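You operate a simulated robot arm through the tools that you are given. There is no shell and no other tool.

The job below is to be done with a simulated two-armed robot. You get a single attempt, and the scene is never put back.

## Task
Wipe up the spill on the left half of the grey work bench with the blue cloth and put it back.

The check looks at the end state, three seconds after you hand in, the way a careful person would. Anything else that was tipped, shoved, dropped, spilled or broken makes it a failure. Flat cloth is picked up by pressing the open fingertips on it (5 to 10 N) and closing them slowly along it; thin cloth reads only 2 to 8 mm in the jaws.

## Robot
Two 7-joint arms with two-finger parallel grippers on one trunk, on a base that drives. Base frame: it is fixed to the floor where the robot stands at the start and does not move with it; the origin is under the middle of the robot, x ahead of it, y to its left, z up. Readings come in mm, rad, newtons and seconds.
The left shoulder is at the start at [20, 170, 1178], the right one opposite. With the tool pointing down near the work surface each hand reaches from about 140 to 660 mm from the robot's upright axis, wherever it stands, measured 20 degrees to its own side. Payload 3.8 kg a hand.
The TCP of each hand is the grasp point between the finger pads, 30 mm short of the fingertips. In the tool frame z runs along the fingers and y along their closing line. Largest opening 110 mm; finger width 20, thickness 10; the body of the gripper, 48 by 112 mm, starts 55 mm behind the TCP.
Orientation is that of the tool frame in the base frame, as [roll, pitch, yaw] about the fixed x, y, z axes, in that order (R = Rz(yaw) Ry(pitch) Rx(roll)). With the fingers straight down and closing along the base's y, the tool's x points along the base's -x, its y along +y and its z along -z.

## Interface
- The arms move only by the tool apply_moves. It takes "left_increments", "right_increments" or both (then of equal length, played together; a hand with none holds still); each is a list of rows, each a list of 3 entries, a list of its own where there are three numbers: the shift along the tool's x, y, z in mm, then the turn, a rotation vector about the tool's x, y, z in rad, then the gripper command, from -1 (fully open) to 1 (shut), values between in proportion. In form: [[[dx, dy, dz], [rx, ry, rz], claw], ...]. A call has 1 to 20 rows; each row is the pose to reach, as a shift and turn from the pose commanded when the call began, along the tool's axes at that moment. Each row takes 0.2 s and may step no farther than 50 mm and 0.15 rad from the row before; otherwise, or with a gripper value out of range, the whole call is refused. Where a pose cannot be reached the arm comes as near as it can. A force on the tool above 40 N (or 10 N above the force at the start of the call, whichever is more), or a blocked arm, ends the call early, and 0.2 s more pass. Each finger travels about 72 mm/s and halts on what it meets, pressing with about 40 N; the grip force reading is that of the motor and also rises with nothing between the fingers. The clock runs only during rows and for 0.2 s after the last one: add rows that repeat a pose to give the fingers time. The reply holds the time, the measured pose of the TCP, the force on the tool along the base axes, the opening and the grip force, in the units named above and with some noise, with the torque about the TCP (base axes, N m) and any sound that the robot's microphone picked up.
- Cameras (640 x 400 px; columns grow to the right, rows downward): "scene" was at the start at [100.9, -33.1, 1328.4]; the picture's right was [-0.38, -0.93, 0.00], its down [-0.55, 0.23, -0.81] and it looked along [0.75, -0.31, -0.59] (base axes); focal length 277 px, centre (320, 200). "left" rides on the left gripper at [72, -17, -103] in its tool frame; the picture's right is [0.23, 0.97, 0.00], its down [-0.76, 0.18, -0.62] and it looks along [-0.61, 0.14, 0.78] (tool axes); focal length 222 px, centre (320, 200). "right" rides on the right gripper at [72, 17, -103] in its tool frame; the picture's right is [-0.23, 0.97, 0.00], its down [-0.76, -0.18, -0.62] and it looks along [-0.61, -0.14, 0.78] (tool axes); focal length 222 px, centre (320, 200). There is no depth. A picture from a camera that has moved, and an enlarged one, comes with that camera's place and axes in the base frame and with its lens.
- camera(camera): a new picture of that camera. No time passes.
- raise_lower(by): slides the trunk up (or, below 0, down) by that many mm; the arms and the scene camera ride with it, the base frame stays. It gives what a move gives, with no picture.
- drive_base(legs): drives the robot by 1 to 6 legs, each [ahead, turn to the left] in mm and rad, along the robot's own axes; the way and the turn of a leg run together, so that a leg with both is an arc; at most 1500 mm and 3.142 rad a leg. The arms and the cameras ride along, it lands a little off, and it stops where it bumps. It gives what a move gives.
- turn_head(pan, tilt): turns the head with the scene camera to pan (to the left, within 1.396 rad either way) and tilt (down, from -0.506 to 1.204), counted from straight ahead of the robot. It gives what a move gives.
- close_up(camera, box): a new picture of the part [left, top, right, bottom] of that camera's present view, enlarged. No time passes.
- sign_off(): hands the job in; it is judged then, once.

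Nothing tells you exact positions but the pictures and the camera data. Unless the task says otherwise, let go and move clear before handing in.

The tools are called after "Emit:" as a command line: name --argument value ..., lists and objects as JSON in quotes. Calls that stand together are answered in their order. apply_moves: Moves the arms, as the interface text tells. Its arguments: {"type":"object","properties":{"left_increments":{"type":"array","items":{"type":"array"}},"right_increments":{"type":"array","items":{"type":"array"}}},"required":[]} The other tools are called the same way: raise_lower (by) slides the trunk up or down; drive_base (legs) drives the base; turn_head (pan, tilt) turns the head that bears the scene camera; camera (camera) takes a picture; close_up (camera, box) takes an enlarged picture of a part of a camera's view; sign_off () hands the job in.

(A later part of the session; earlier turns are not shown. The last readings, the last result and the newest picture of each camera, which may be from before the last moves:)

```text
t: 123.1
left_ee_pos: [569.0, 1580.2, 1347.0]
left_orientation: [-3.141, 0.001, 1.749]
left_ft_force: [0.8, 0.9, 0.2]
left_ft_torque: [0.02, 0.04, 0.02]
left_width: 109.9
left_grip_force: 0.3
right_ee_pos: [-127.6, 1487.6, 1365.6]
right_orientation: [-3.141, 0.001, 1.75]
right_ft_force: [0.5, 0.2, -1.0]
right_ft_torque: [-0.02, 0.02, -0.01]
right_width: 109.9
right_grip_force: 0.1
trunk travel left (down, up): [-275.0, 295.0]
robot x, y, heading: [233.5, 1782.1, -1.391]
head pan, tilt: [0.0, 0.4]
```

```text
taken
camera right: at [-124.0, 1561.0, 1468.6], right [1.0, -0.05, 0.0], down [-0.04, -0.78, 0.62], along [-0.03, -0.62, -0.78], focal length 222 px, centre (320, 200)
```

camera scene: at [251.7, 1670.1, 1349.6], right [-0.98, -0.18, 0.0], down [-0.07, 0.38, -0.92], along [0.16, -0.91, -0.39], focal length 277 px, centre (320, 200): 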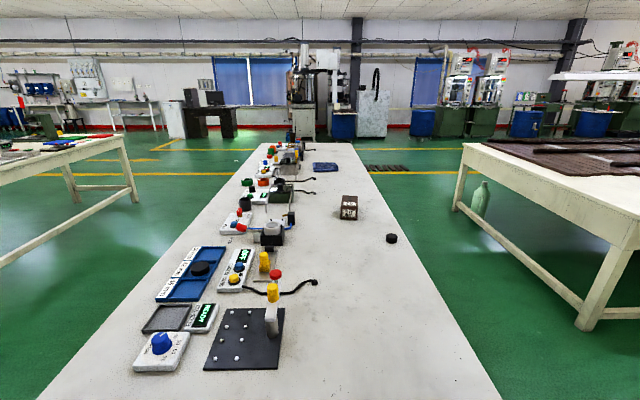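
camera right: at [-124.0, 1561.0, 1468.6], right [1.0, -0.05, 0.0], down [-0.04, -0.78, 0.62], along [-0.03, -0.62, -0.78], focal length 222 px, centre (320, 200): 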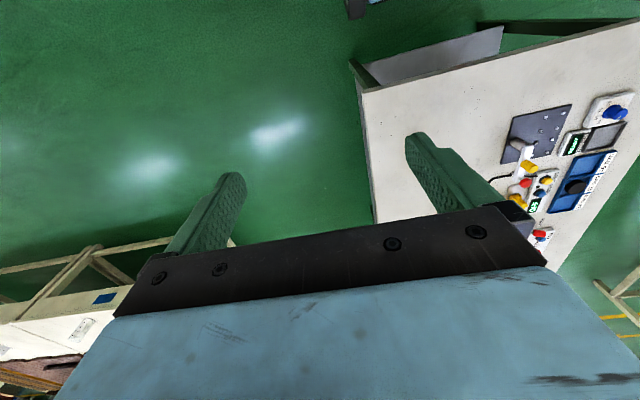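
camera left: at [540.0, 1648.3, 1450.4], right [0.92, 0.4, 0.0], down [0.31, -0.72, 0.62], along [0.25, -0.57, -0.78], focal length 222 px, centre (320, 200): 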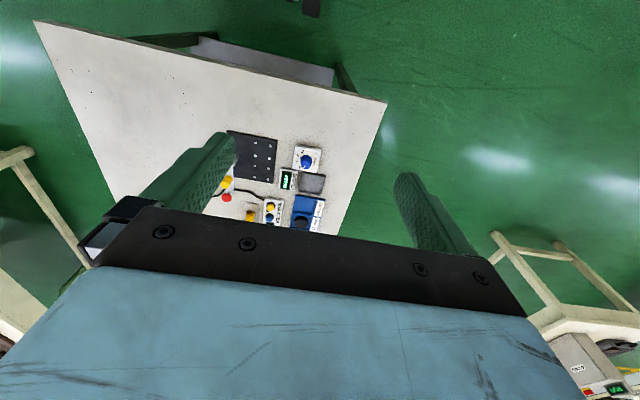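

From the bench's end I can see along its whole top, and other cream benches stand around the room. I'll lower the trunk for the grazing look.

Emit:
raise_lower --by -270

Emit:
turn_head --pan -0.05 --tilt 0.3

Emit:
camera --camera "scene"

Emit:
close_up --camera "scene" --box '[240, 130, 480, 280]'

Emit:
close_up --camera "scene" --box '[240, 220, 480, 370]'

Emit:
close_up --camera "scene" --box '[270, 130, 390, 205]'

```text
t: 125.8
left_ee_pos: [568.8, 1579.9, 1077.8]
left_orientation: [-3.141, 0.002, 1.75]
left_ft_force: [-1.5, -1.5, -0.4]
left_ft_torque: [-0.01, 0.02, -0.03]
left_width: 110.1
left_grip_force: 0.1
right_ee_pos: [-126.6, 1486.0, 1096.1]
right_orientation: [3.142, -0.002, 1.747]
right_ft_force: [0.4, -0.1, -0.3]
right_ft_torque: [0.01, -0.01, 0.01]
right_width: 110.0
right_grip_force: 0.0
trunk travel left (down, up): [-5.0, 565.0]
robot x, y, heading: [230.8, 1780.5, -1.395]
head pan, tilt: [0.0, 0.4]
```

```text
t: 126.5
left_ee_pos: [569.3, 1579.6, 1076.6]
left_orientation: [3.141, 0.004, 1.747]
left_ft_force: [-0.2, 0.0, 0.3]
left_ft_torque: [-0.01, -0.01, -0.02]
left_width: 110.1
left_grip_force: 0.1
right_ee_pos: [-127.9, 1487.3, 1095.5]
right_orientation: [3.141, -0.001, 1.749]
right_ft_force: [0.2, -0.4, 0.2]
right_ft_torque: [0.05, -0.02, -0.03]
right_width: 109.9
right_grip_force: 0.1
trunk travel left (down, up): [-5.0, 565.0]
robot x, y, heading: [232.3, 1783.7, -1.394]
head pan, tilt: [-0.051, 0.3]
```

```text
taken
camera scene: at [247.3, 1668.7, 1088.9], right [-0.99, -0.13, 0.0], down [-0.04, 0.29, -0.96], along [0.12, -0.95, -0.3], focal length 277 px, centre (320, 200)
```

scene: 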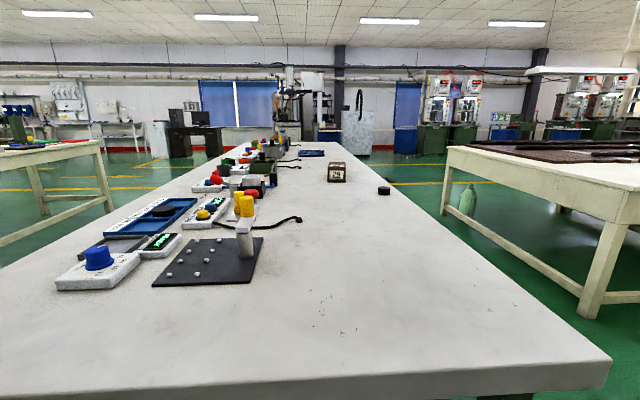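

```text
2.67 times, centred on (360, 205) of scene
camera zoom: at [247.3, 1668.7, 1088.9], right [-0.99, -0.13, 0.0], down [-0.04, 0.29, -0.96], along [0.12, -0.95, -0.3], focal length 739 px, centre (213, 187)
```

zoom: 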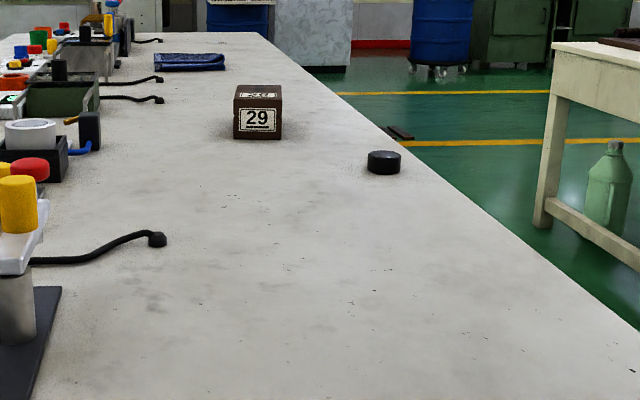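

```text
2.67 times, centred on (360, 295) of scene
camera zoom: at [247.3, 1668.7, 1088.9], right [-0.99, -0.13, 0.0], down [-0.04, 0.29, -0.96], along [0.12, -0.95, -0.3], focal length 739 px, centre (213, -53)
```

zoom: 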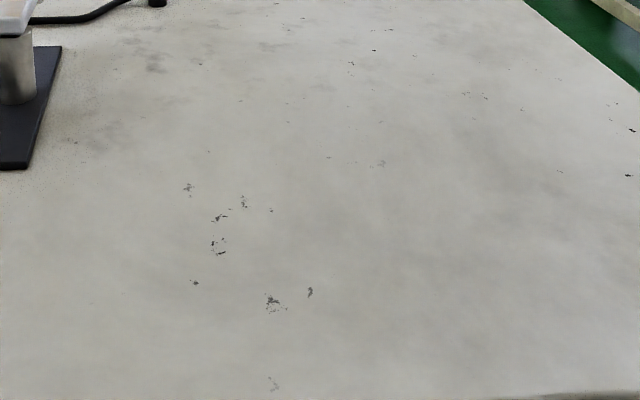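

```text
5.33 times, centred on (330, 168) of scene
camera zoom: at [247.3, 1668.7, 1088.9], right [-0.99, -0.13, 0.0], down [-0.04, 0.29, -0.96], along [0.12, -0.95, -0.3], focal length 1478 px, centre (267, 373)
```

zoom: 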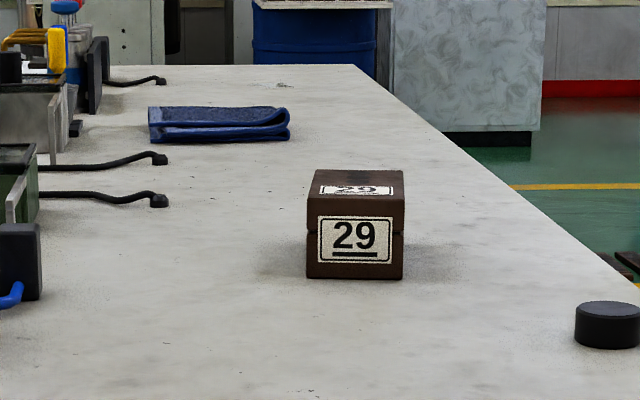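

Along the bench from this end I again see only the film beyond the cloth, on the right half. The near end of the bench is still seen too steeply, so I'll tilt the left hand's camera to look along the surface from just above it.

Emit:
apply_moves --left_increments '[[[0, -30, 0], [0, -0.125, 0], -1], [[0, -60, 0], [0, -0.25, 0], -1], [[0, -90, 0], [0, -0.375, 0], -1], [[0, -120, 0], [0, -0.5, 0], -1], [[0, -150, 0], [0, -0.625, 0], -1], [[0, -180, 0], [0, -0.75, 0], -1], [[0, -210, 0], [0, -0.875, 0], -1], [[0, -240, 0], [0, -1.0, 0], -1]]'

Emit:
camera --camera "left"

```text
t: 127.6
left_ee_pos: [443.8, 1553.0, 1077.8]
left_orientation: [3.136, 0.547, 1.747]
left_ft_force: [12.8, -1.8, 3.1]
left_ft_torque: [0.4, 0.85, -1.59]
left_width: 109.9
left_grip_force: 0.1
right_ee_pos: [-127.0, 1486.4, 1096.9]
right_orientation: [-3.139, 0.0, 1.749]
right_ft_force: [-0.1, -0.4, -0.8]
right_ft_torque: [-0.01, 0.01, 0.03]
right_width: 110.1
right_grip_force: 0.1
trunk travel left (down, up): [-5.0, 565.0]
robot x, y, heading: [234.3, 1783.2, -1.385]
head pan, tilt: [-0.051, 0.3]
stopped in row 5 (left hand): the force on the tool passed its limit at 115 N (the readings are from after the stop); the commanded pose is now the measured one
```

```text
taken
camera left: at [407.8, 1664.7, 1128.9], right [0.92, 0.36, -0.11], down [0.23, -0.29, 0.93], along [0.31, -0.89, -0.35], focal length 222 px, centre (320, 200)
```

left: 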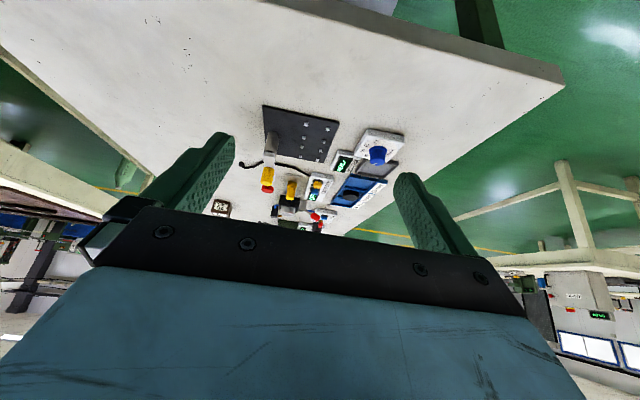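

The left hand bumped something, most likely my own head or trunk, not the bench. I'll back it off the way it came.

Emit:
apply_moves --left_increments '[[[0, 30, 0], [0, 0, 0], -1], [[0, 60, 0], [0, 0, 0], -1], [[0, 90, 0], [0, 0, 0], -1]]'

Emit:
camera --camera "left"

Emit:
camera --camera "scene"

```text
t: 128.4
left_ee_pos: [533.2, 1568.3, 1078.5]
left_orientation: [3.137, 0.547, 1.748]
left_ft_force: [0.5, -1.0, 0.5]
left_ft_torque: [-0.02, 0.05, 0.0]
left_width: 110.0
left_grip_force: 0.1
right_ee_pos: [-126.2, 1486.8, 1094.8]
right_orientation: [-3.14, 0.001, 1.747]
right_ft_force: [-0.5, 0.2, 0.2]
right_ft_torque: [0.02, -0.03, -0.01]
right_width: 110.0
right_grip_force: 0.1
trunk travel left (down, up): [-5.0, 565.0]
robot x, y, heading: [232.0, 1781.7, -1.392]
head pan, tilt: [-0.051, 0.3]
```

```text
taken
camera left: at [495.9, 1680.7, 1128.8], right [0.92, 0.36, -0.11], down [0.23, -0.29, 0.93], along [0.31, -0.89, -0.35], focal length 222 px, centre (320, 200)
```

left: 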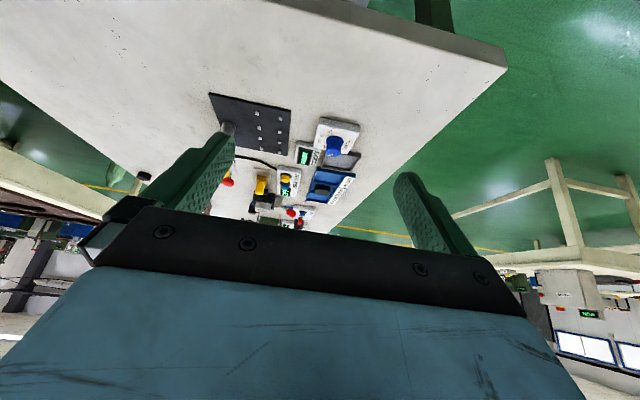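

```text
taken
camera scene: at [247.5, 1668.9, 1088.9], right [-0.99, -0.13, 0.0], down [-0.04, 0.29, -0.96], along [0.12, -0.95, -0.3], focal length 277 px, centre (320, 200)
```

scene: 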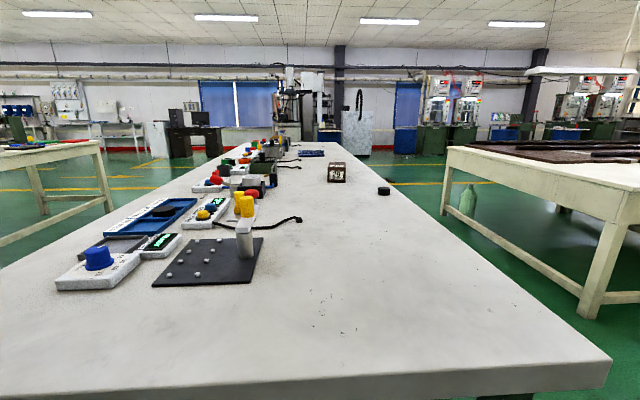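

Nothing on the bench was disturbed. I'll look at this hand view enlarged for the near end of the bench.

Emit:
close_up --camera "left" --box '[0, 0, 240, 150]'

Emit:
close_up --camera "left" --box '[200, 0, 440, 150]'

Emit:
close_up --camera "scene" --box '[260, 180, 420, 280]'

Emit:
close_up --camera "scene" --box '[300, 160, 460, 260]'

```text
2.67 times, centred on (120, 75) of left
camera zoom: at [495.9, 1680.7, 1128.8], right [0.92, 0.36, -0.11], down [0.23, -0.29, 0.93], along [0.31, -0.89, -0.35], focal length 592 px, centre (853, 533)
```

zoom: 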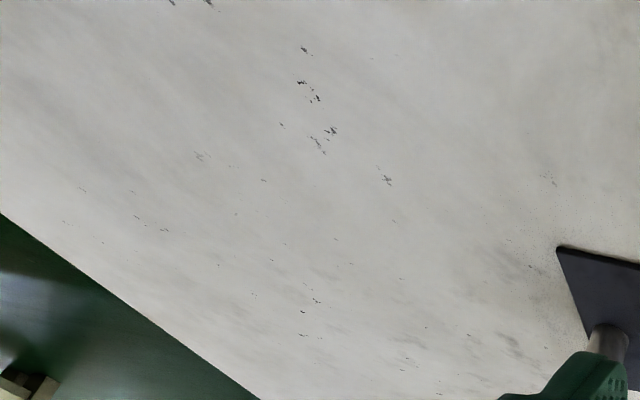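

```text
2.67 times, centred on (320, 75) of left
camera zoom: at [495.9, 1680.7, 1128.8], right [0.92, 0.36, -0.11], down [0.23, -0.29, 0.93], along [0.31, -0.89, -0.35], focal length 592 px, centre (320, 533)
```

zoom: 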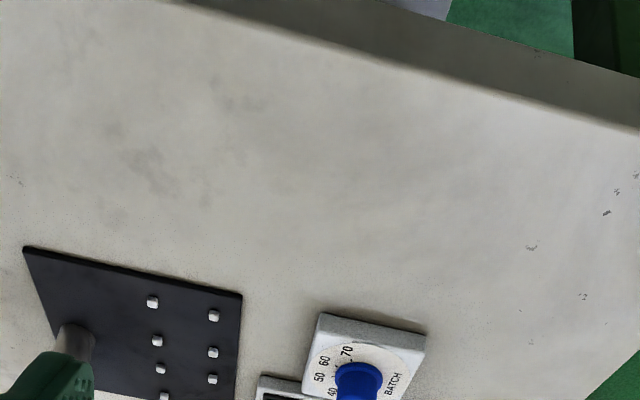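

```text
4.00 times, centred on (340, 230) of scene
camera zoom: at [247.5, 1668.9, 1088.9], right [-0.99, -0.13, 0.0], down [-0.04, 0.29, -0.96], along [0.12, -0.95, -0.3], focal length 1109 px, centre (240, 80)
```

zoom: 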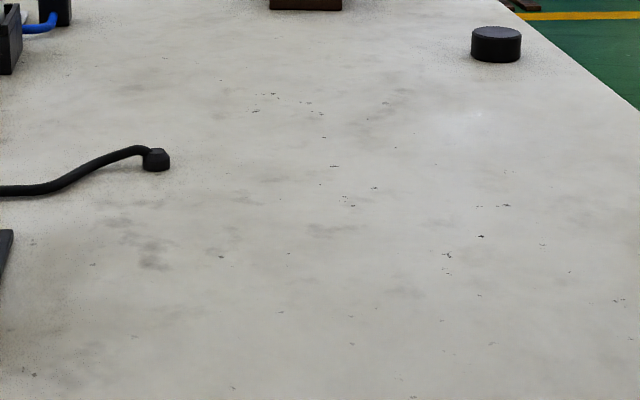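

```text
4.00 times, centred on (380, 210) of scene
camera zoom: at [247.5, 1668.9, 1088.9], right [-0.99, -0.13, 0.0], down [-0.04, 0.29, -0.96], along [0.12, -0.95, -0.3], focal length 1109 px, centre (80, 160)
```

zoom: 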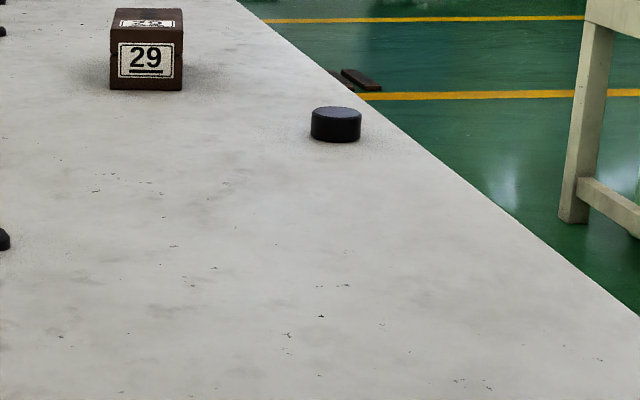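

There's a faint lighter patch with a tiny white glint just this side of the puck, near (380, 209) in the scene picture. I'll magnify it.

Emit:
close_up --camera "scene" --box '[340, 190, 420, 240]'

Emit:
close_up --camera "scene" --box '[360, 197, 400, 222]'

```text
8.00 times, centred on (380, 215) of scene
camera zoom: at [247.5, 1668.9, 1088.9], right [-0.99, -0.13, 0.0], down [-0.04, 0.29, -0.96], along [0.12, -0.95, -0.3], focal length 2217 px, centre (-160, 80)
```

zoom: 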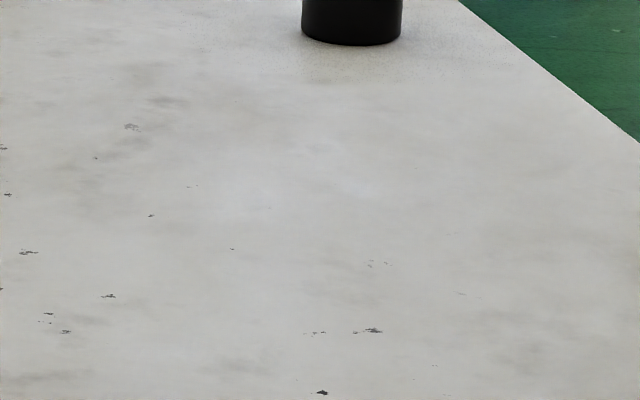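

```text
16.00 times, centred on (380, 210) of scene
camera zoom: at [247.5, 1668.9, 1088.9], right [-0.99, -0.13, 0.0], down [-0.04, 0.29, -0.96], along [0.12, -0.95, -0.3], focal length 4434 px, centre (-640, 48)
```

zoom: 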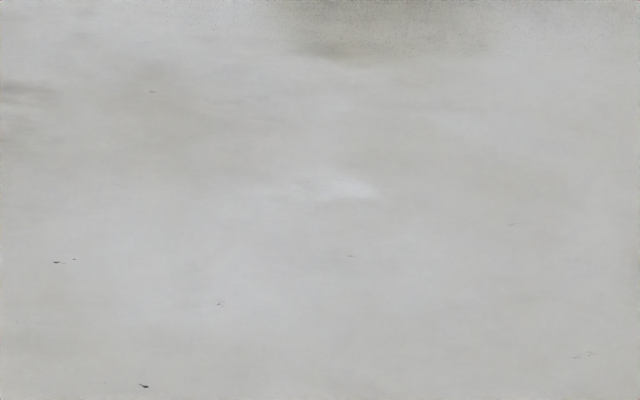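

The faint sheen at about (180, 990) coincides with the mirror direction of a ceiling tube, and has a sharper core that may be a film. I'll raise the trunk a little and see whether the core stays put on the bench.

Emit:
raise_lower --by -4

Emit:
raise_lower --by 34

Emit:
close_up --camera "scene" --box '[320, 185, 440, 260]'

Emit:
raise_lower --by 50

Emit:
close_up --camera "scene" --box '[320, 190, 440, 265]'

Emit:
raise_lower --by 50

Emit:
close_up --camera "scene" --box '[320, 200, 440, 275]'

```text
t: 129.0
left_ee_pos: [531.6, 1569.2, 1074.9]
left_orientation: [3.137, 0.547, 1.747]
left_ft_force: [0.2, -0.4, 0.9]
left_ft_torque: [0.0, -0.02, 0.0]
left_width: 110.1
left_grip_force: 0.0
right_ee_pos: [-128.2, 1486.5, 1091.5]
right_orientation: [3.141, 0.001, 1.749]
right_ft_force: [0.1, 0.5, -0.1]
right_ft_torque: [0.01, -0.02, 0.0]
right_width: 109.9
right_grip_force: 0.0
trunk travel left (down, up): [-1.0, 569.0]
robot x, y, heading: [229.2, 1781.7, -1.394]
head pan, tilt: [-0.051, 0.3]
```

```text
t: 129.8
left_ee_pos: [531.9, 1569.4, 1109.5]
left_orientation: [3.135, 0.549, 1.747]
left_ft_force: [-0.4, 0.7, 0.5]
left_ft_torque: [-0.01, -0.01, -0.01]
left_width: 109.9
left_grip_force: 0.0
right_ee_pos: [-126.6, 1486.0, 1125.0]
right_orientation: [-3.142, 0.001, 1.749]
right_ft_force: [0.0, 0.5, 0.0]
right_ft_torque: [0.0, 0.02, 0.01]
right_width: 109.8
right_grip_force: 0.1
trunk travel left (down, up): [-35.0, 535.0]
robot x, y, heading: [233.4, 1779.2, -1.388]
head pan, tilt: [-0.051, 0.3]
```

```text
5.33 times, centred on (380, 222) of scene
camera zoom: at [247.3, 1668.6, 1118.9], right [-0.99, -0.13, 0.0], down [-0.04, 0.29, -0.96], along [0.12, -0.95, -0.3], focal length 1478 px, centre (0, 80)
```

zoom: 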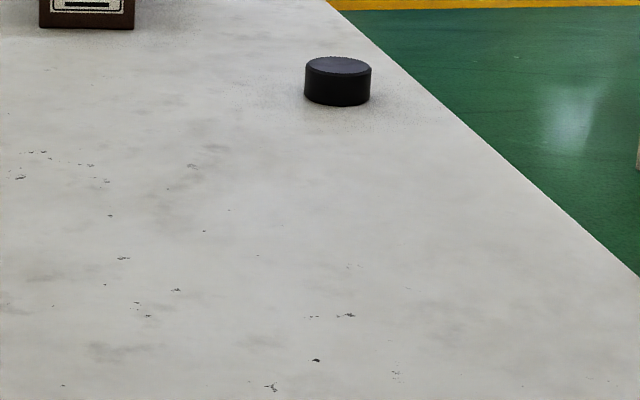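

```text
t: 130.7
left_ee_pos: [532.9, 1570.0, 1158.7]
left_orientation: [3.137, 0.548, 1.748]
left_ft_force: [-0.3, 0.4, 0.6]
left_ft_torque: [-0.01, 0.0, 0.0]
left_width: 110.0
left_grip_force: 0.0
right_ee_pos: [-126.8, 1486.6, 1177.0]
right_orientation: [3.14, 0.001, 1.749]
right_ft_force: [-0.9, 0.6, -0.7]
right_ft_torque: [-0.02, 0.0, 0.0]
right_width: 110.0
right_grip_force: 0.0
trunk travel left (down, up): [-85.0, 485.0]
robot x, y, heading: [237.3, 1782.9, -1.394]
head pan, tilt: [-0.051, 0.3]
```

```text
5.33 times, centred on (380, 228) of scene
camera zoom: at [247.3, 1668.6, 1168.9], right [-0.99, -0.13, 0.0], down [-0.04, 0.29, -0.96], along [0.12, -0.95, -0.3], focal length 1478 px, centre (0, 53)
```

zoom: 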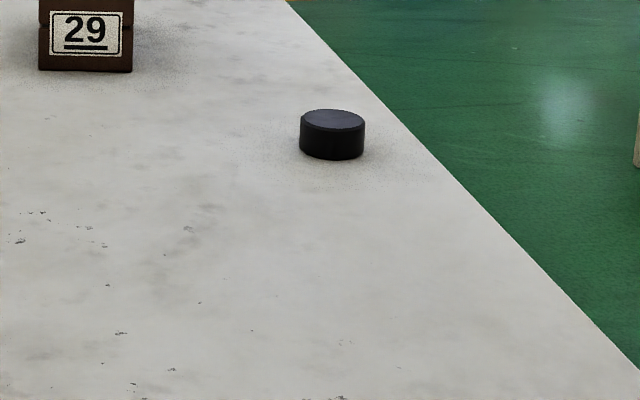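

```text
t: 131.6
left_ee_pos: [532.8, 1568.3, 1209.0]
left_orientation: [3.137, 0.549, 1.746]
left_ft_force: [-0.1, 0.2, 1.0]
left_ft_torque: [-0.02, -0.01, 0.0]
left_width: 110.0
left_grip_force: 0.0
right_ee_pos: [-127.3, 1487.2, 1225.2]
right_orientation: [-3.141, 0.0, 1.749]
right_ft_force: [0.0, -0.5, 0.4]
right_ft_torque: [-0.01, -0.02, -0.02]
right_width: 110.1
right_grip_force: 0.1
trunk travel left (down, up): [-135.0, 435.0]
robot x, y, heading: [231.1, 1779.5, -1.393]
head pan, tilt: [-0.051, 0.3]
```

```text
5.33 times, centred on (380, 238) of scene
camera zoom: at [247.3, 1668.6, 1218.9], right [-0.99, -0.13, 0.0], down [-0.04, 0.29, -0.96], along [0.12, -0.95, -0.3], focal length 1478 px, centre (0, 0)
```

zoom: 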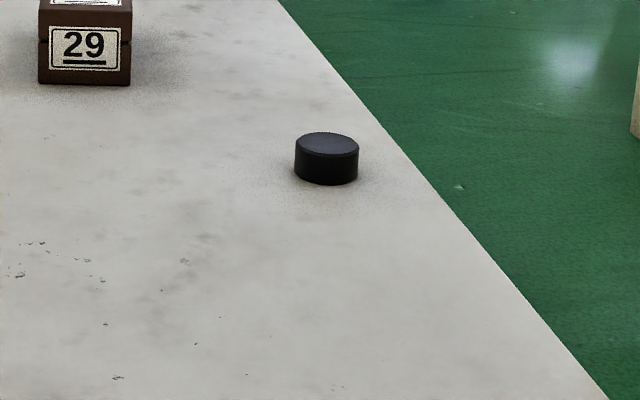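

The sheen moved with the camera, so it is just the lamp's reflection on the bench. For a decisive test I'll reach the left hand out over this end, tilt it level, and look along the surface from about 90 mm above it.

Emit:
apply_moves --left_increments '[[[-34.2, 0, 20.8], [0, 0, 0], -1], [[-68.4, 0, 41.6], [0, 0, 0], -1], [[-102.6, 0, 62.4], [0, 0, 0], -1], [[-136.8, 0, 83.2], [0, 0, 0], -1], [[-171, 0, 104], [0, 0, 0], -1], [[-171, -30, 104], [0, -0.12, 0], -1], [[-171, -60, 104], [0, -0.24, 0], -1], [[-171, -90, 104], [0, -0.36, 0], -1], [[-171, -120, 104], [0, -0.48, 0], -1], [[-171, -150, 104], [0, -0.6, 0], -1], [[-171, -180, 104], [0, -0.72, 0], -1]]'

Emit:
camera --camera "left"

```text
t: 134.0
left_ee_pos: [389.4, 1338.7, 1208.7]
left_orientation: [3.129, 1.271, 1.739]
left_ft_force: [0.2, 0.4, 0.6]
left_ft_torque: [-0.01, 0.01, 0.01]
left_width: 109.9
left_grip_force: 0.1
right_ee_pos: [-127.6, 1486.1, 1225.8]
right_orientation: [3.141, -0.001, 1.748]
right_ft_force: [-0.1, 0.3, -0.1]
right_ft_torque: [0.03, -0.06, -0.01]
right_width: 110.0
right_grip_force: 0.1
trunk travel left (down, up): [-135.0, 435.0]
robot x, y, heading: [231.5, 1783.4, -1.395]
head pan, tilt: [-0.051, 0.3]
```

```text
taken
camera left: at [351.9, 1455.3, 1169.3], right [0.95, 0.24, -0.21], down [0.11, 0.4, 0.91], along [0.3, -0.89, 0.35], focal length 222 px, centre (320, 200)
```

left: 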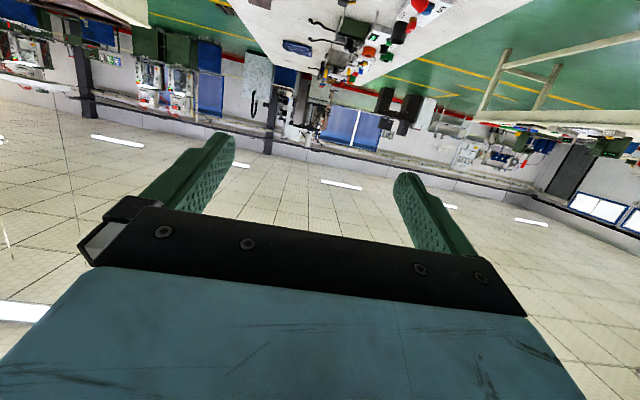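

The hand camera now looks along the bench (upside down), but too high and tilted up. I'll lower it about 230 mm beside the black board with some clearance and level it a little.

Emit:
apply_moves --left_increments '[[[0, -40, 0], [0, 0.1, 0], -1], [[0, -80, 0], [0, 0.2, 0], -1], [[0, -110, 0], [0, 0.3, 0], -1], [[36, -110, 11], [0, 0.3, 0], -1], [[72, -110, 22], [0, 0.3, 0], -1], [[108, -110, 33], [0, 0.3, 0], -1], [[144, -110, 44], [0, 0.3, 0], -1], [[180, -110, 55], [0, 0.3, 0], -1], [[210, -110, 65], [0, 0.3, 0], -1]]'

Emit:
camera --camera "left"

Emit:
close_up --camera "left" --box '[100, 0, 420, 200]'

```text
t: 136.0
left_ee_pos: [284.4, 1320.2, 988.2]
left_orientation: [3.137, 0.968, 1.747]
left_ft_force: [0.2, 0.0, 0.0]
left_ft_torque: [-0.03, 0.02, 0.01]
left_width: 110.0
left_grip_force: 0.1
right_ee_pos: [-127.5, 1486.7, 1225.0]
right_orientation: [-3.141, 0.001, 1.749]
right_ft_force: [0.0, -0.4, -0.4]
right_ft_torque: [0.05, -0.03, -0.05]
right_width: 109.8
right_grip_force: 0.1
trunk travel left (down, up): [-135.0, 435.0]
robot x, y, heading: [232.2, 1780.1, -1.393]
head pan, tilt: [-0.051, 0.3]
```

```text
taken
camera left: at [244.3, 1443.0, 986.8], right [0.94, 0.3, -0.18], down [0.16, 0.11, 0.98], along [0.32, -0.95, 0.06], focal length 222 px, centre (320, 200)
```

left: 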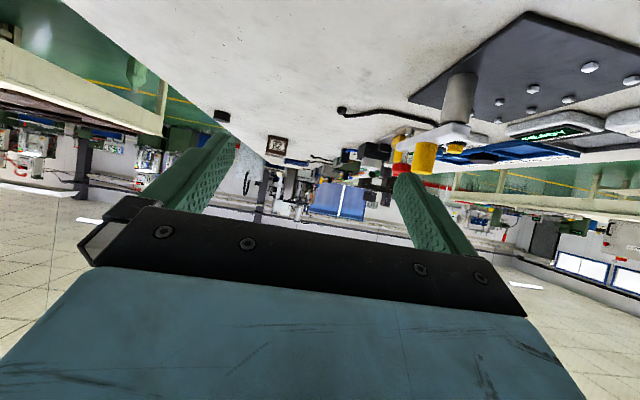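

```text
2.00 times, centred on (260, 100) of left
camera zoom: at [244.3, 1443.0, 986.8], right [0.94, 0.3, -0.18], down [0.16, 0.11, 0.98], along [0.32, -0.95, 0.06], focal length 444 px, centre (440, 400)
```

zoom: 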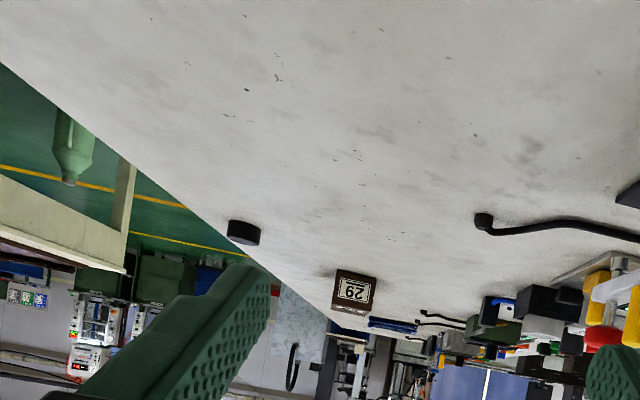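

From 130 mm above the surface I still see no glossy patch on the left half. I'll magnify the strip between the near end, the puck and the box.

Emit:
close_up --camera "left" --box '[200, 60, 360, 160]'

Emit:
close_up --camera "left" --box '[100, 0, 260, 100]'

Emit:
close_up --camera "left" --box '[230, 0, 390, 100]'

Emit:
close_up --camera "left" --box '[230, 120, 310, 170]'

```text
4.00 times, centred on (280, 110) of left
camera zoom: at [244.3, 1443.0, 986.8], right [0.94, 0.3, -0.18], down [0.16, 0.11, 0.98], along [0.32, -0.95, 0.06], focal length 888 px, centre (480, 560)
```

zoom: 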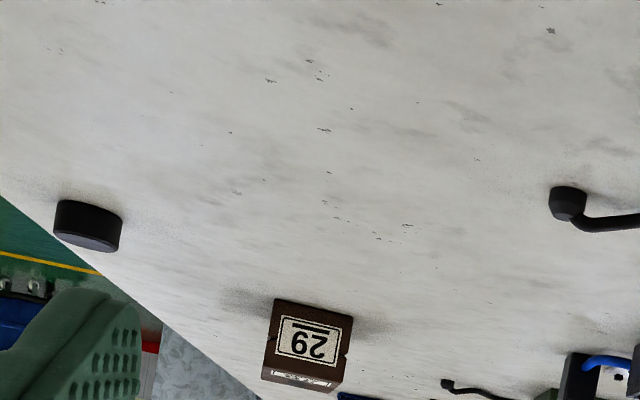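

```text
4.00 times, centred on (180, 50) of left
camera zoom: at [244.3, 1443.0, 986.8], right [0.94, 0.3, -0.18], down [0.16, 0.11, 0.98], along [0.32, -0.95, 0.06], focal length 888 px, centre (880, 800)
```

zoom: 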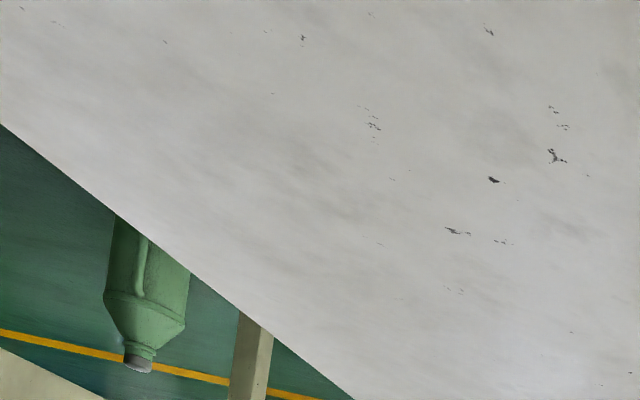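

```text
4.00 times, centred on (310, 50) of left
camera zoom: at [244.3, 1443.0, 986.8], right [0.94, 0.3, -0.18], down [0.16, 0.11, 0.98], along [0.32, -0.95, 0.06], focal length 888 px, centre (360, 800)
```

zoom: 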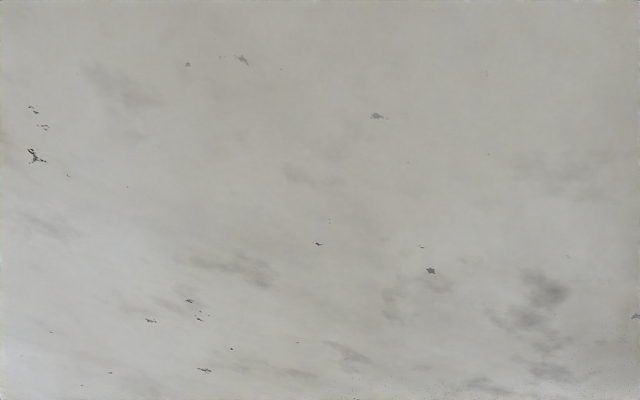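

```text
8.00 times, centred on (270, 145) of left
camera zoom: at [244.3, 1443.0, 986.8], right [0.94, 0.3, -0.18], down [0.16, 0.11, 0.98], along [0.32, -0.95, 0.06], focal length 1777 px, centre (720, 640)
```

zoom: 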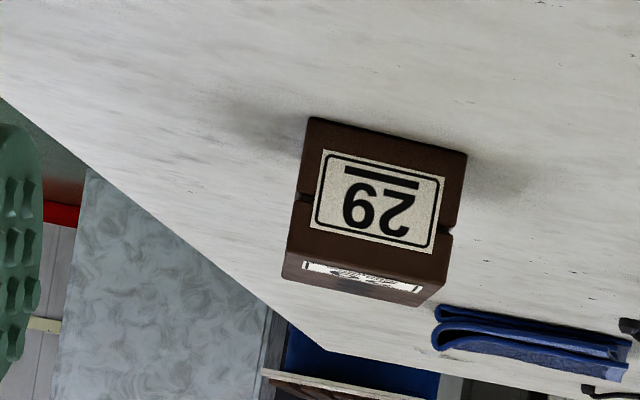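

The left half shows no film even from this close and shallow view, so the only clear film is the right-half one. Before concluding, I'll look at the neighbouring benches to be sure which one counts as the grey one.

Emit:
turn_head --pan -0.9 --tilt 0.3

Emit:
camera --camera "scene"

Emit:
turn_head --pan 0.8 --tilt 0.3

Emit:
camera --camera "scene"

```text
t: 137.2
left_ee_pos: [282.8, 1322.3, 988.4]
left_orientation: [3.135, 0.968, 1.745]
left_ft_force: [0.2, 0.4, -0.6]
left_ft_torque: [0.01, 0.0, -0.01]
left_width: 110.0
left_grip_force: 0.0
right_ee_pos: [-126.9, 1486.8, 1225.2]
right_orientation: [-3.141, -0.002, 1.75]
right_ft_force: [-0.9, -1.1, 0.5]
right_ft_torque: [0.01, 0.03, -0.04]
right_width: 110.1
right_grip_force: 0.0
trunk travel left (down, up): [-135.0, 435.0]
robot x, y, heading: [227.8, 1780.7, -1.39]
head pan, tilt: [-0.901, 0.3]
```

```text
taken
camera scene: at [173.7, 1691.2, 1218.9], right [-0.75, 0.66, 0.0], down [0.2, 0.22, -0.96], along [-0.63, -0.72, -0.3], focal length 277 px, centre (320, 200)
```

scene: 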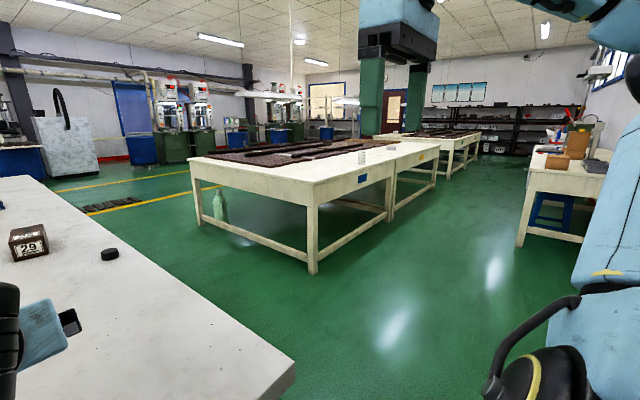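

```text
t: 138.9
left_ee_pos: [284.0, 1319.9, 988.9]
left_orientation: [3.134, 0.968, 1.744]
left_ft_force: [0.7, 0.6, 0.0]
left_ft_torque: [0.01, 0.02, -0.02]
left_width: 109.7
left_grip_force: 0.1
right_ee_pos: [-127.0, 1486.0, 1226.2]
right_orientation: [3.141, 0.001, 1.747]
right_ft_force: [0.1, 0.7, 0.8]
right_ft_torque: [0.0, 0.02, 0.02]
right_width: 109.7
right_grip_force: 0.0
trunk travel left (down, up): [-135.0, 435.0]
robot x, y, heading: [229.7, 1782.1, -1.394]
head pan, tilt: [0.799, 0.3]
```

```text
taken
camera scene: at [312.8, 1709.1, 1218.9], right [-0.56, -0.83, 0.0], down [-0.25, 0.17, -0.96], along [0.79, -0.53, -0.3], focal length 277 px, centre (320, 200)
```

scene: 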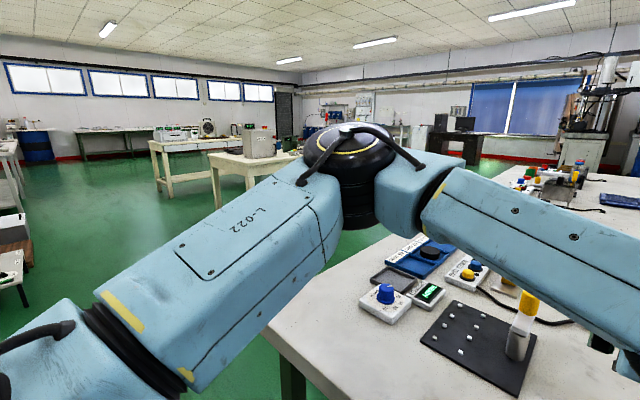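

All other benches are cream; this one is the grey one. I'll fold the left hand back up, then drive back along the front, stopping where the bright windows mirror in the parts of the left half not yet checked that way.

Emit:
apply_moves --left_increments '[[[-34, 0, -23.5], [0, 0, 0], -1], [[-68, 0, -47], [0, 0, 0], -1], [[-102, 0, -70.5], [0, 0, 0], -1], [[-136, 0, -94], [0, 0, 0], -1], [[-170, 0, -117.5], [0, 0, 0], -1], [[-206, 0, -142], [0, 0, 0], -1], [[-206, 40, -142], [0, 0.14, 0], -1], [[-206, 80, -142], [0, 0.28, 0], -1], [[-206, 120, -142], [0, 0.42, 0], -1], [[-206, 160, -142], [0, 0.56, 0], -1], [[-206, 200, -142], [0, 0.7, 0], -1], [[-206, 240, -142], [0, 0.84, 0], -1], [[-206, 240, -142], [0, 0.968, 0], -1]]'

Emit:
drive_base --legs '[[0, -1.9], [500, 0], [0, 1.49], [680, 0], [0, 0.41], [340, 0]]'

```text
t: 141.7
left_ee_pos: [517.8, 1364.5, 1240.5]
left_orientation: [3.138, 0.001, 1.749]
left_ft_force: [0.3, -0.2, 0.1]
left_ft_torque: [-0.01, 0.0, 0.0]
left_width: 109.8
left_grip_force: 0.0
right_ee_pos: [-128.7, 1487.1, 1223.9]
right_orientation: [-3.142, 0.0, 1.75]
right_ft_force: [-0.4, 0.0, 0.7]
right_ft_torque: [0.02, -0.01, 0.0]
right_width: 110.1
right_grip_force: 0.0
trunk travel left (down, up): [-135.0, 435.0]
robot x, y, heading: [232.7, 1779.1, -1.393]
head pan, tilt: [0.799, 0.3]
```

```text
t: 159.2
left_ee_pos: [-70.7, 442.7, 1240.1]
left_orientation: [3.138, 0.0, 1.747]
left_ft_force: [0.1, -1.2, 0.1]
left_ft_torque: [0.04, -0.01, 0.0]
left_width: 109.9
left_grip_force: 0.1
right_ee_pos: [-716.9, 569.4, 1226.3]
right_orientation: [3.141, -0.001, 1.746]
right_ft_force: [-0.8, -0.1, -0.6]
right_ft_torque: [0.02, 0.03, 0.01]
right_width: 109.9
right_grip_force: 0.0
trunk travel left (down, up): [-135.0, 435.0]
robot x, y, heading: [-358.3, 866.3, -1.395]
head pan, tilt: [0.799, 0.3]
```

I'm in front of the bench at y≈866. I'll turn to face diagonally left, lower the trunk, and look for window reflections on the far-left part.

Emit:
drive_base --legs '[[0, 2.1]]'

Emit:
raise_lower --by -100

Emit:
turn_head --pan 0.0 --tilt 0.3

Emit:
camera --camera "scene"

Emit:
close_up --camera "scene" --box '[160, 170, 400, 320]'

Emit:
close_up --camera "scene" --box '[340, 180, 580, 330]'

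```text
t: 164.5
left_ee_pos: [-123.3, 1312.5, 1239.8]
left_orientation: [3.138, 0.001, -2.471]
left_ft_force: [-0.1, 0.0, 0.2]
left_ft_torque: [-0.02, 0.02, -0.03]
left_width: 110.0
left_grip_force: 0.2
right_ee_pos: [73.4, 685.5, 1224.7]
right_orientation: [-3.14, 0.002, -2.472]
right_ft_force: [-0.7, -0.7, 0.2]
right_ft_torque: [-0.01, -0.01, -0.01]
right_width: 109.8
right_grip_force: 0.1
trunk travel left (down, up): [-135.0, 435.0]
robot x, y, heading: [-358.6, 862.2, 0.667]
head pan, tilt: [0.799, 0.3]
```

```text
t: 165.8
left_ee_pos: [-123.3, 1311.6, 1140.4]
left_orientation: [3.138, 0.0, -2.472]
left_ft_force: [0.4, 1.0, 0.7]
left_ft_torque: [-0.01, 0.0, 0.03]
left_width: 110.1
left_grip_force: 0.0
right_ee_pos: [73.0, 684.8, 1125.5]
right_orientation: [-3.141, -0.001, -2.472]
right_ft_force: [0.6, -0.1, -0.6]
right_ft_torque: [-0.03, -0.01, 0.04]
right_width: 110.1
right_grip_force: 0.0
trunk travel left (down, up): [-35.0, 535.0]
robot x, y, heading: [-355.6, 863.8, 0.665]
head pan, tilt: [0.799, 0.3]
```

```text
t: 167.0
left_ee_pos: [-124.3, 1313.2, 1140.3]
left_orientation: [3.137, 0.002, -2.471]
left_ft_force: [0.2, 0.2, -0.6]
left_ft_torque: [0.02, -0.02, 0.0]
left_width: 109.8
left_grip_force: 0.0
right_ee_pos: [73.0, 685.1, 1124.4]
right_orientation: [-3.14, 0.0, -2.473]
right_ft_force: [0.0, 0.5, 0.3]
right_ft_torque: [-0.01, 0.0, 0.01]
right_width: 110.1
right_grip_force: 0.0
trunk travel left (down, up): [-35.0, 535.0]
robot x, y, heading: [-360.2, 859.8, 0.674]
head pan, tilt: [0.0, 0.3]
```

```text
taken
camera scene: at [-267.9, 934.4, 1118.9], right [0.62, -0.78, 0.0], down [-0.23, -0.18, -0.96], along [0.75, 0.59, -0.3], focal length 277 px, centre (320, 200)
```

scene: 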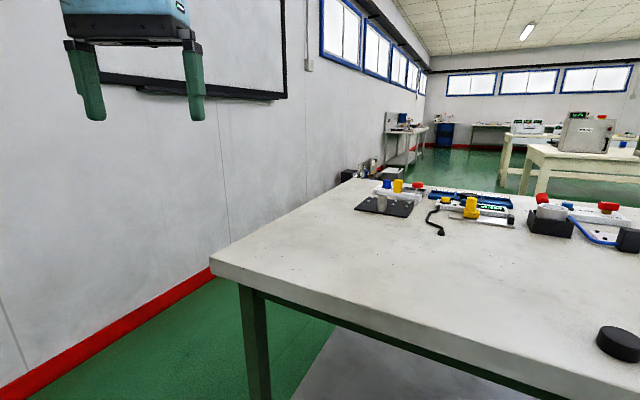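

```text
2.67 times, centred on (280, 245) of scene
camera zoom: at [-267.9, 934.4, 1118.9], right [0.62, -0.78, 0.0], down [-0.23, -0.18, -0.96], along [0.75, 0.59, -0.3], focal length 739 px, centre (427, 80)
```

zoom: 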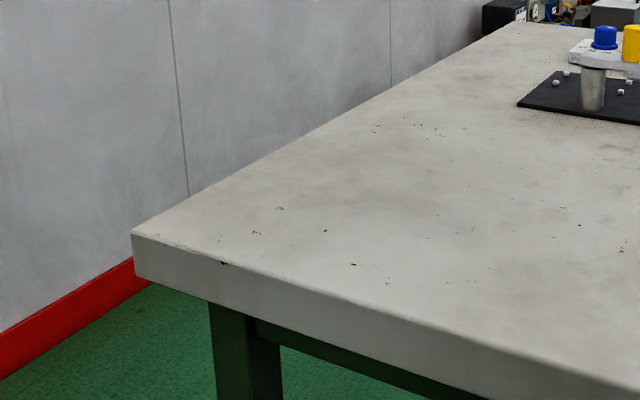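

```text
2.67 times, centred on (460, 255) of scene
camera zoom: at [-267.9, 934.4, 1118.9], right [0.62, -0.78, 0.0], down [-0.23, -0.18, -0.96], along [0.75, 0.59, -0.3], focal length 739 px, centre (-53, 53)
```

zoom: 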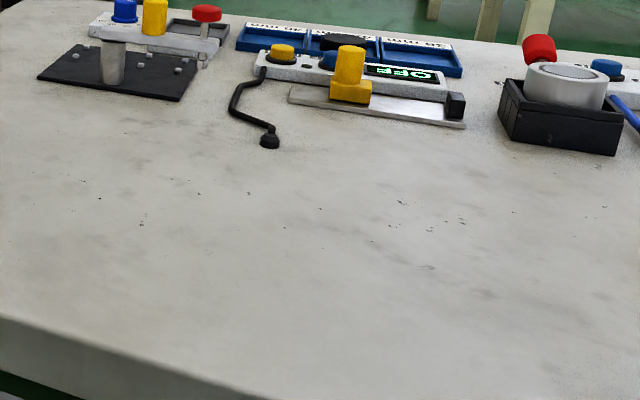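

The display text on the instruments looks upside down from my side — which would mean the bench's front is the far side, making its left half my right. I'll magnify the labels to check.

Emit:
close_up --camera "scene" --box '[425, 180, 505, 230]'

Emit:
close_up --camera "scene" --box '[520, 190, 640, 265]'

Emit:
close_up --camera "scene" --box '[425, 185, 525, 210]'

```text
8.00 times, centred on (465, 205) of scene
camera zoom: at [-267.9, 934.4, 1118.9], right [0.62, -0.78, 0.0], down [-0.23, -0.18, -0.96], along [0.75, 0.59, -0.3], focal length 2217 px, centre (-840, 160)
```

zoom: 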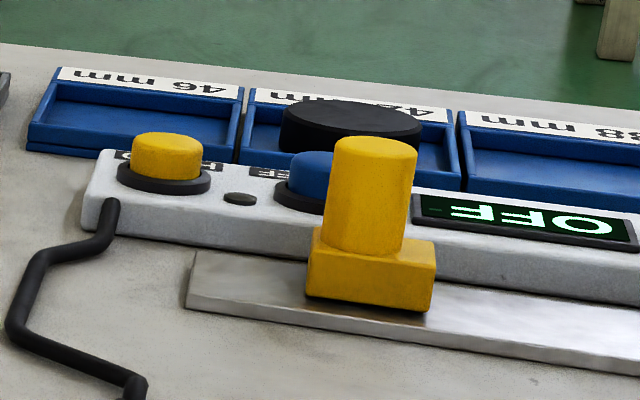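

```text
5.33 times, centred on (580, 228) of scene
camera zoom: at [-267.9, 934.4, 1118.9], right [0.62, -0.78, 0.0], down [-0.23, -0.18, -0.96], along [0.75, 0.59, -0.3], focal length 1478 px, centre (-1067, 53)
```

zoom: 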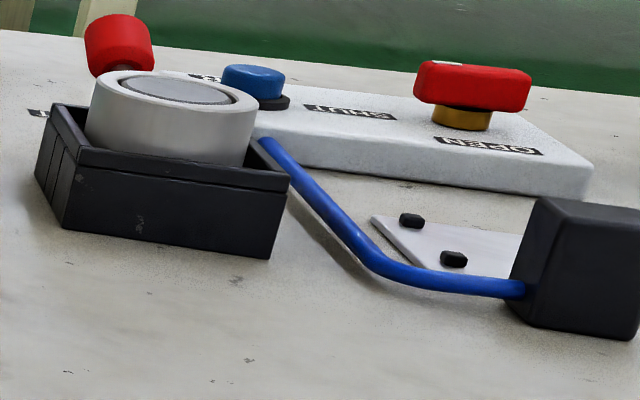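

```text
6.40 times, centred on (475, 198) of scene
camera zoom: at [-267.9, 934.4, 1118.9], right [0.62, -0.78, 0.0], down [-0.23, -0.18, -0.96], along [0.75, 0.59, -0.3], focal length 1774 px, centre (-672, 216)
```

zoom: 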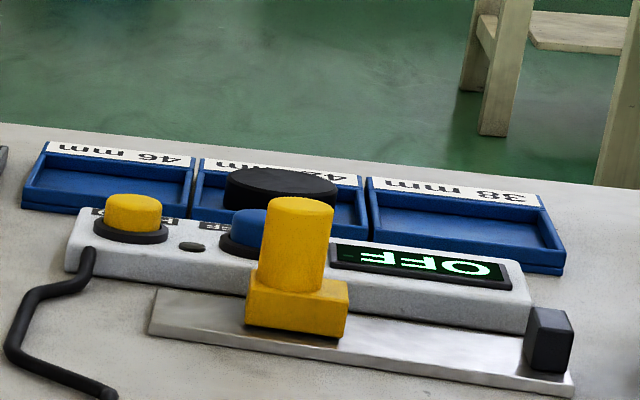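

That settles it: the markings ("46 mm", "OFF", "OPEN") read right way up from the far side, so the bench's front is there and its left half is on my right, where the only spill is, near (495, -460). I'll return to the bench there, with the trunk back at working height.

Emit:
raise_lower --by 240

Emit:
drive_base --legs '[[0, -2.06], [1005, 0], [0, 1.385]]'

Emit:
turn_head --pan -0.5 --tilt 0.6

Emit:
camera --camera "scene"

```text
t: 169.5
left_ee_pos: [-123.0, 1313.0, 1379.6]
left_orientation: [3.139, 0.002, -2.473]
left_ft_force: [0.1, 0.6, -0.3]
left_ft_torque: [0.02, 0.02, 0.04]
left_width: 110.0
left_grip_force: 0.1
right_ee_pos: [73.8, 685.3, 1364.7]
right_orientation: [3.141, 0.002, -2.473]
right_ft_force: [-0.4, -0.6, -0.1]
right_ft_torque: [0.01, -0.01, -0.05]
right_width: 110.0
right_grip_force: 0.1
trunk travel left (down, up): [-275.0, 295.0]
robot x, y, heading: [-357.0, 861.6, 0.668]
head pan, tilt: [0.0, 0.3]
```

```text
t: 183.1
left_ee_pos: [275.9, 71.4, 1379.2]
left_orientation: [3.138, 0.002, 3.132]
left_ft_force: [-0.6, 0.0, 0.4]
left_ft_torque: [0.03, 0.0, 0.01]
left_width: 110.0
left_grip_force: 0.0
right_ee_pos: [33.5, -540.1, 1365.9]
right_orientation: [-3.14, 0.001, 3.131]
right_ft_force: [0.5, 1.0, -0.2]
right_ft_torque: [0.0, -0.02, -0.04]
right_width: 110.0
right_grip_force: 0.0
trunk travel left (down, up): [-275.0, 295.0]
robot x, y, heading: [-190.6, -131.6, -0.012]
head pan, tilt: [0.0, 0.3]
```

```text
t: 184.0
left_ee_pos: [276.4, 70.6, 1380.2]
left_orientation: [3.139, 0.001, 3.133]
left_ft_force: [0.1, 0.5, 0.5]
left_ft_torque: [0.0, -0.04, 0.0]
left_width: 109.8
left_grip_force: 0.1
right_ee_pos: [34.4, -539.9, 1364.8]
right_orientation: [-3.14, 0.0, 3.132]
right_ft_force: [-0.3, 0.7, 0.4]
right_ft_torque: [-0.03, 0.01, -0.01]
right_width: 110.0
right_grip_force: 0.0
trunk travel left (down, up): [-275.0, 295.0]
robot x, y, heading: [-188.4, -132.2, -0.007]
head pan, tilt: [-0.499, 0.6]
```

```text
taken
camera scene: at [-90.8, -174.4, 1331.5], right [-0.49, -0.87, 0.0], down [-0.49, 0.27, -0.83], along [0.72, -0.4, -0.56], focal length 277 px, centre (320, 200)
```

scene: 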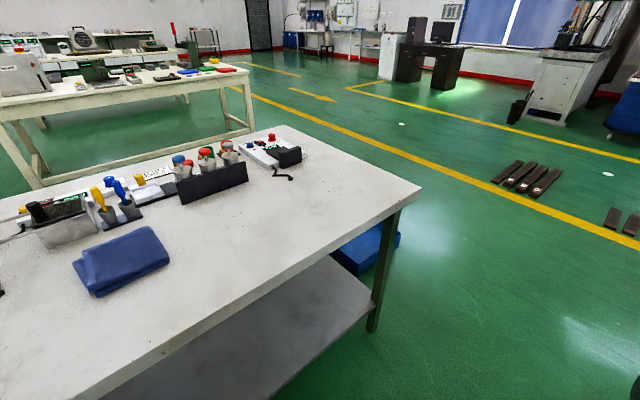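

I'm standing back from the bench at y≈-132, with the cloth and spill region in view. I'll magnify both here.

Emit:
close_up --camera "scene" --box '[240, 160, 400, 260]'

Emit:
close_up --camera "scene" --box '[60, 200, 220, 300]'

Emit:
camera --camera "right"

Emit:
camera --camera "left"

```text
4.00 times, centred on (320, 210) of scene
camera zoom: at [-90.8, -174.4, 1331.5], right [-0.49, -0.87, 0.0], down [-0.49, 0.27, -0.83], along [0.72, -0.4, -0.56], focal length 1109 px, centre (320, 160)
```

zoom: 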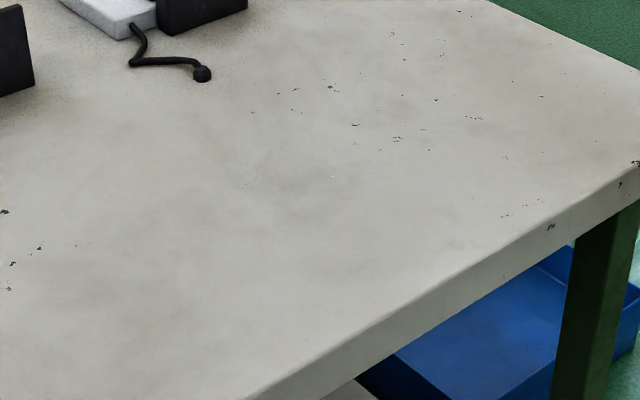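

```text
4.00 times, centred on (140, 250) of scene
camera zoom: at [-90.8, -174.4, 1331.5], right [-0.49, -0.87, 0.0], down [-0.49, 0.27, -0.83], along [0.72, -0.4, -0.56], focal length 1109 px, centre (1040, 0)
```

zoom: 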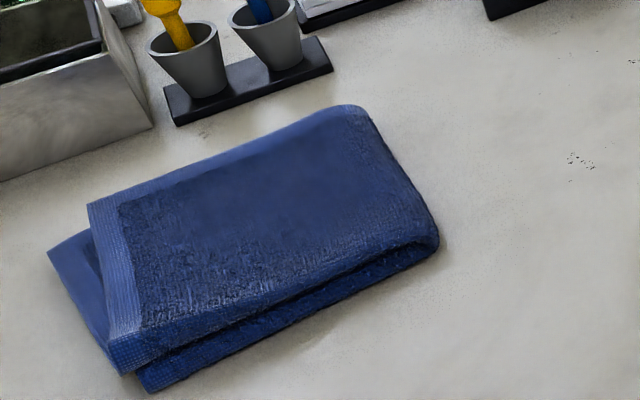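

```text
taken
camera right: at [-38.3, -522.0, 1468.8], right [0.24, 0.97, 0.0], down [0.76, -0.18, 0.62], along [0.61, -0.15, -0.78], focal length 222 px, centre (320, 200)
```

right: 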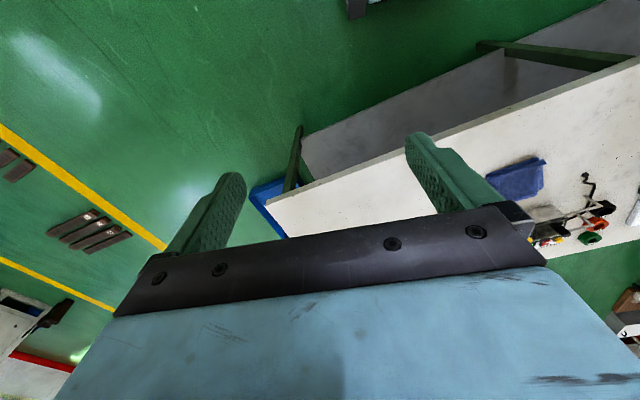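

```text
taken
camera left: at [203.9, 56.2, 1482.5], right [-0.22, 0.98, 0.0], down [0.76, 0.17, 0.62], along [0.61, 0.14, -0.78], focal length 222 px, centre (320, 200)
```

left: 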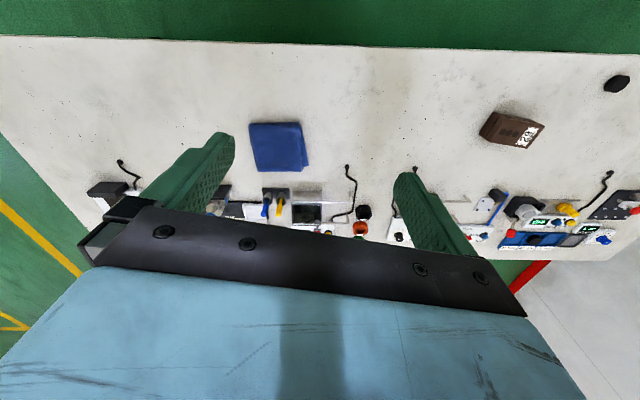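

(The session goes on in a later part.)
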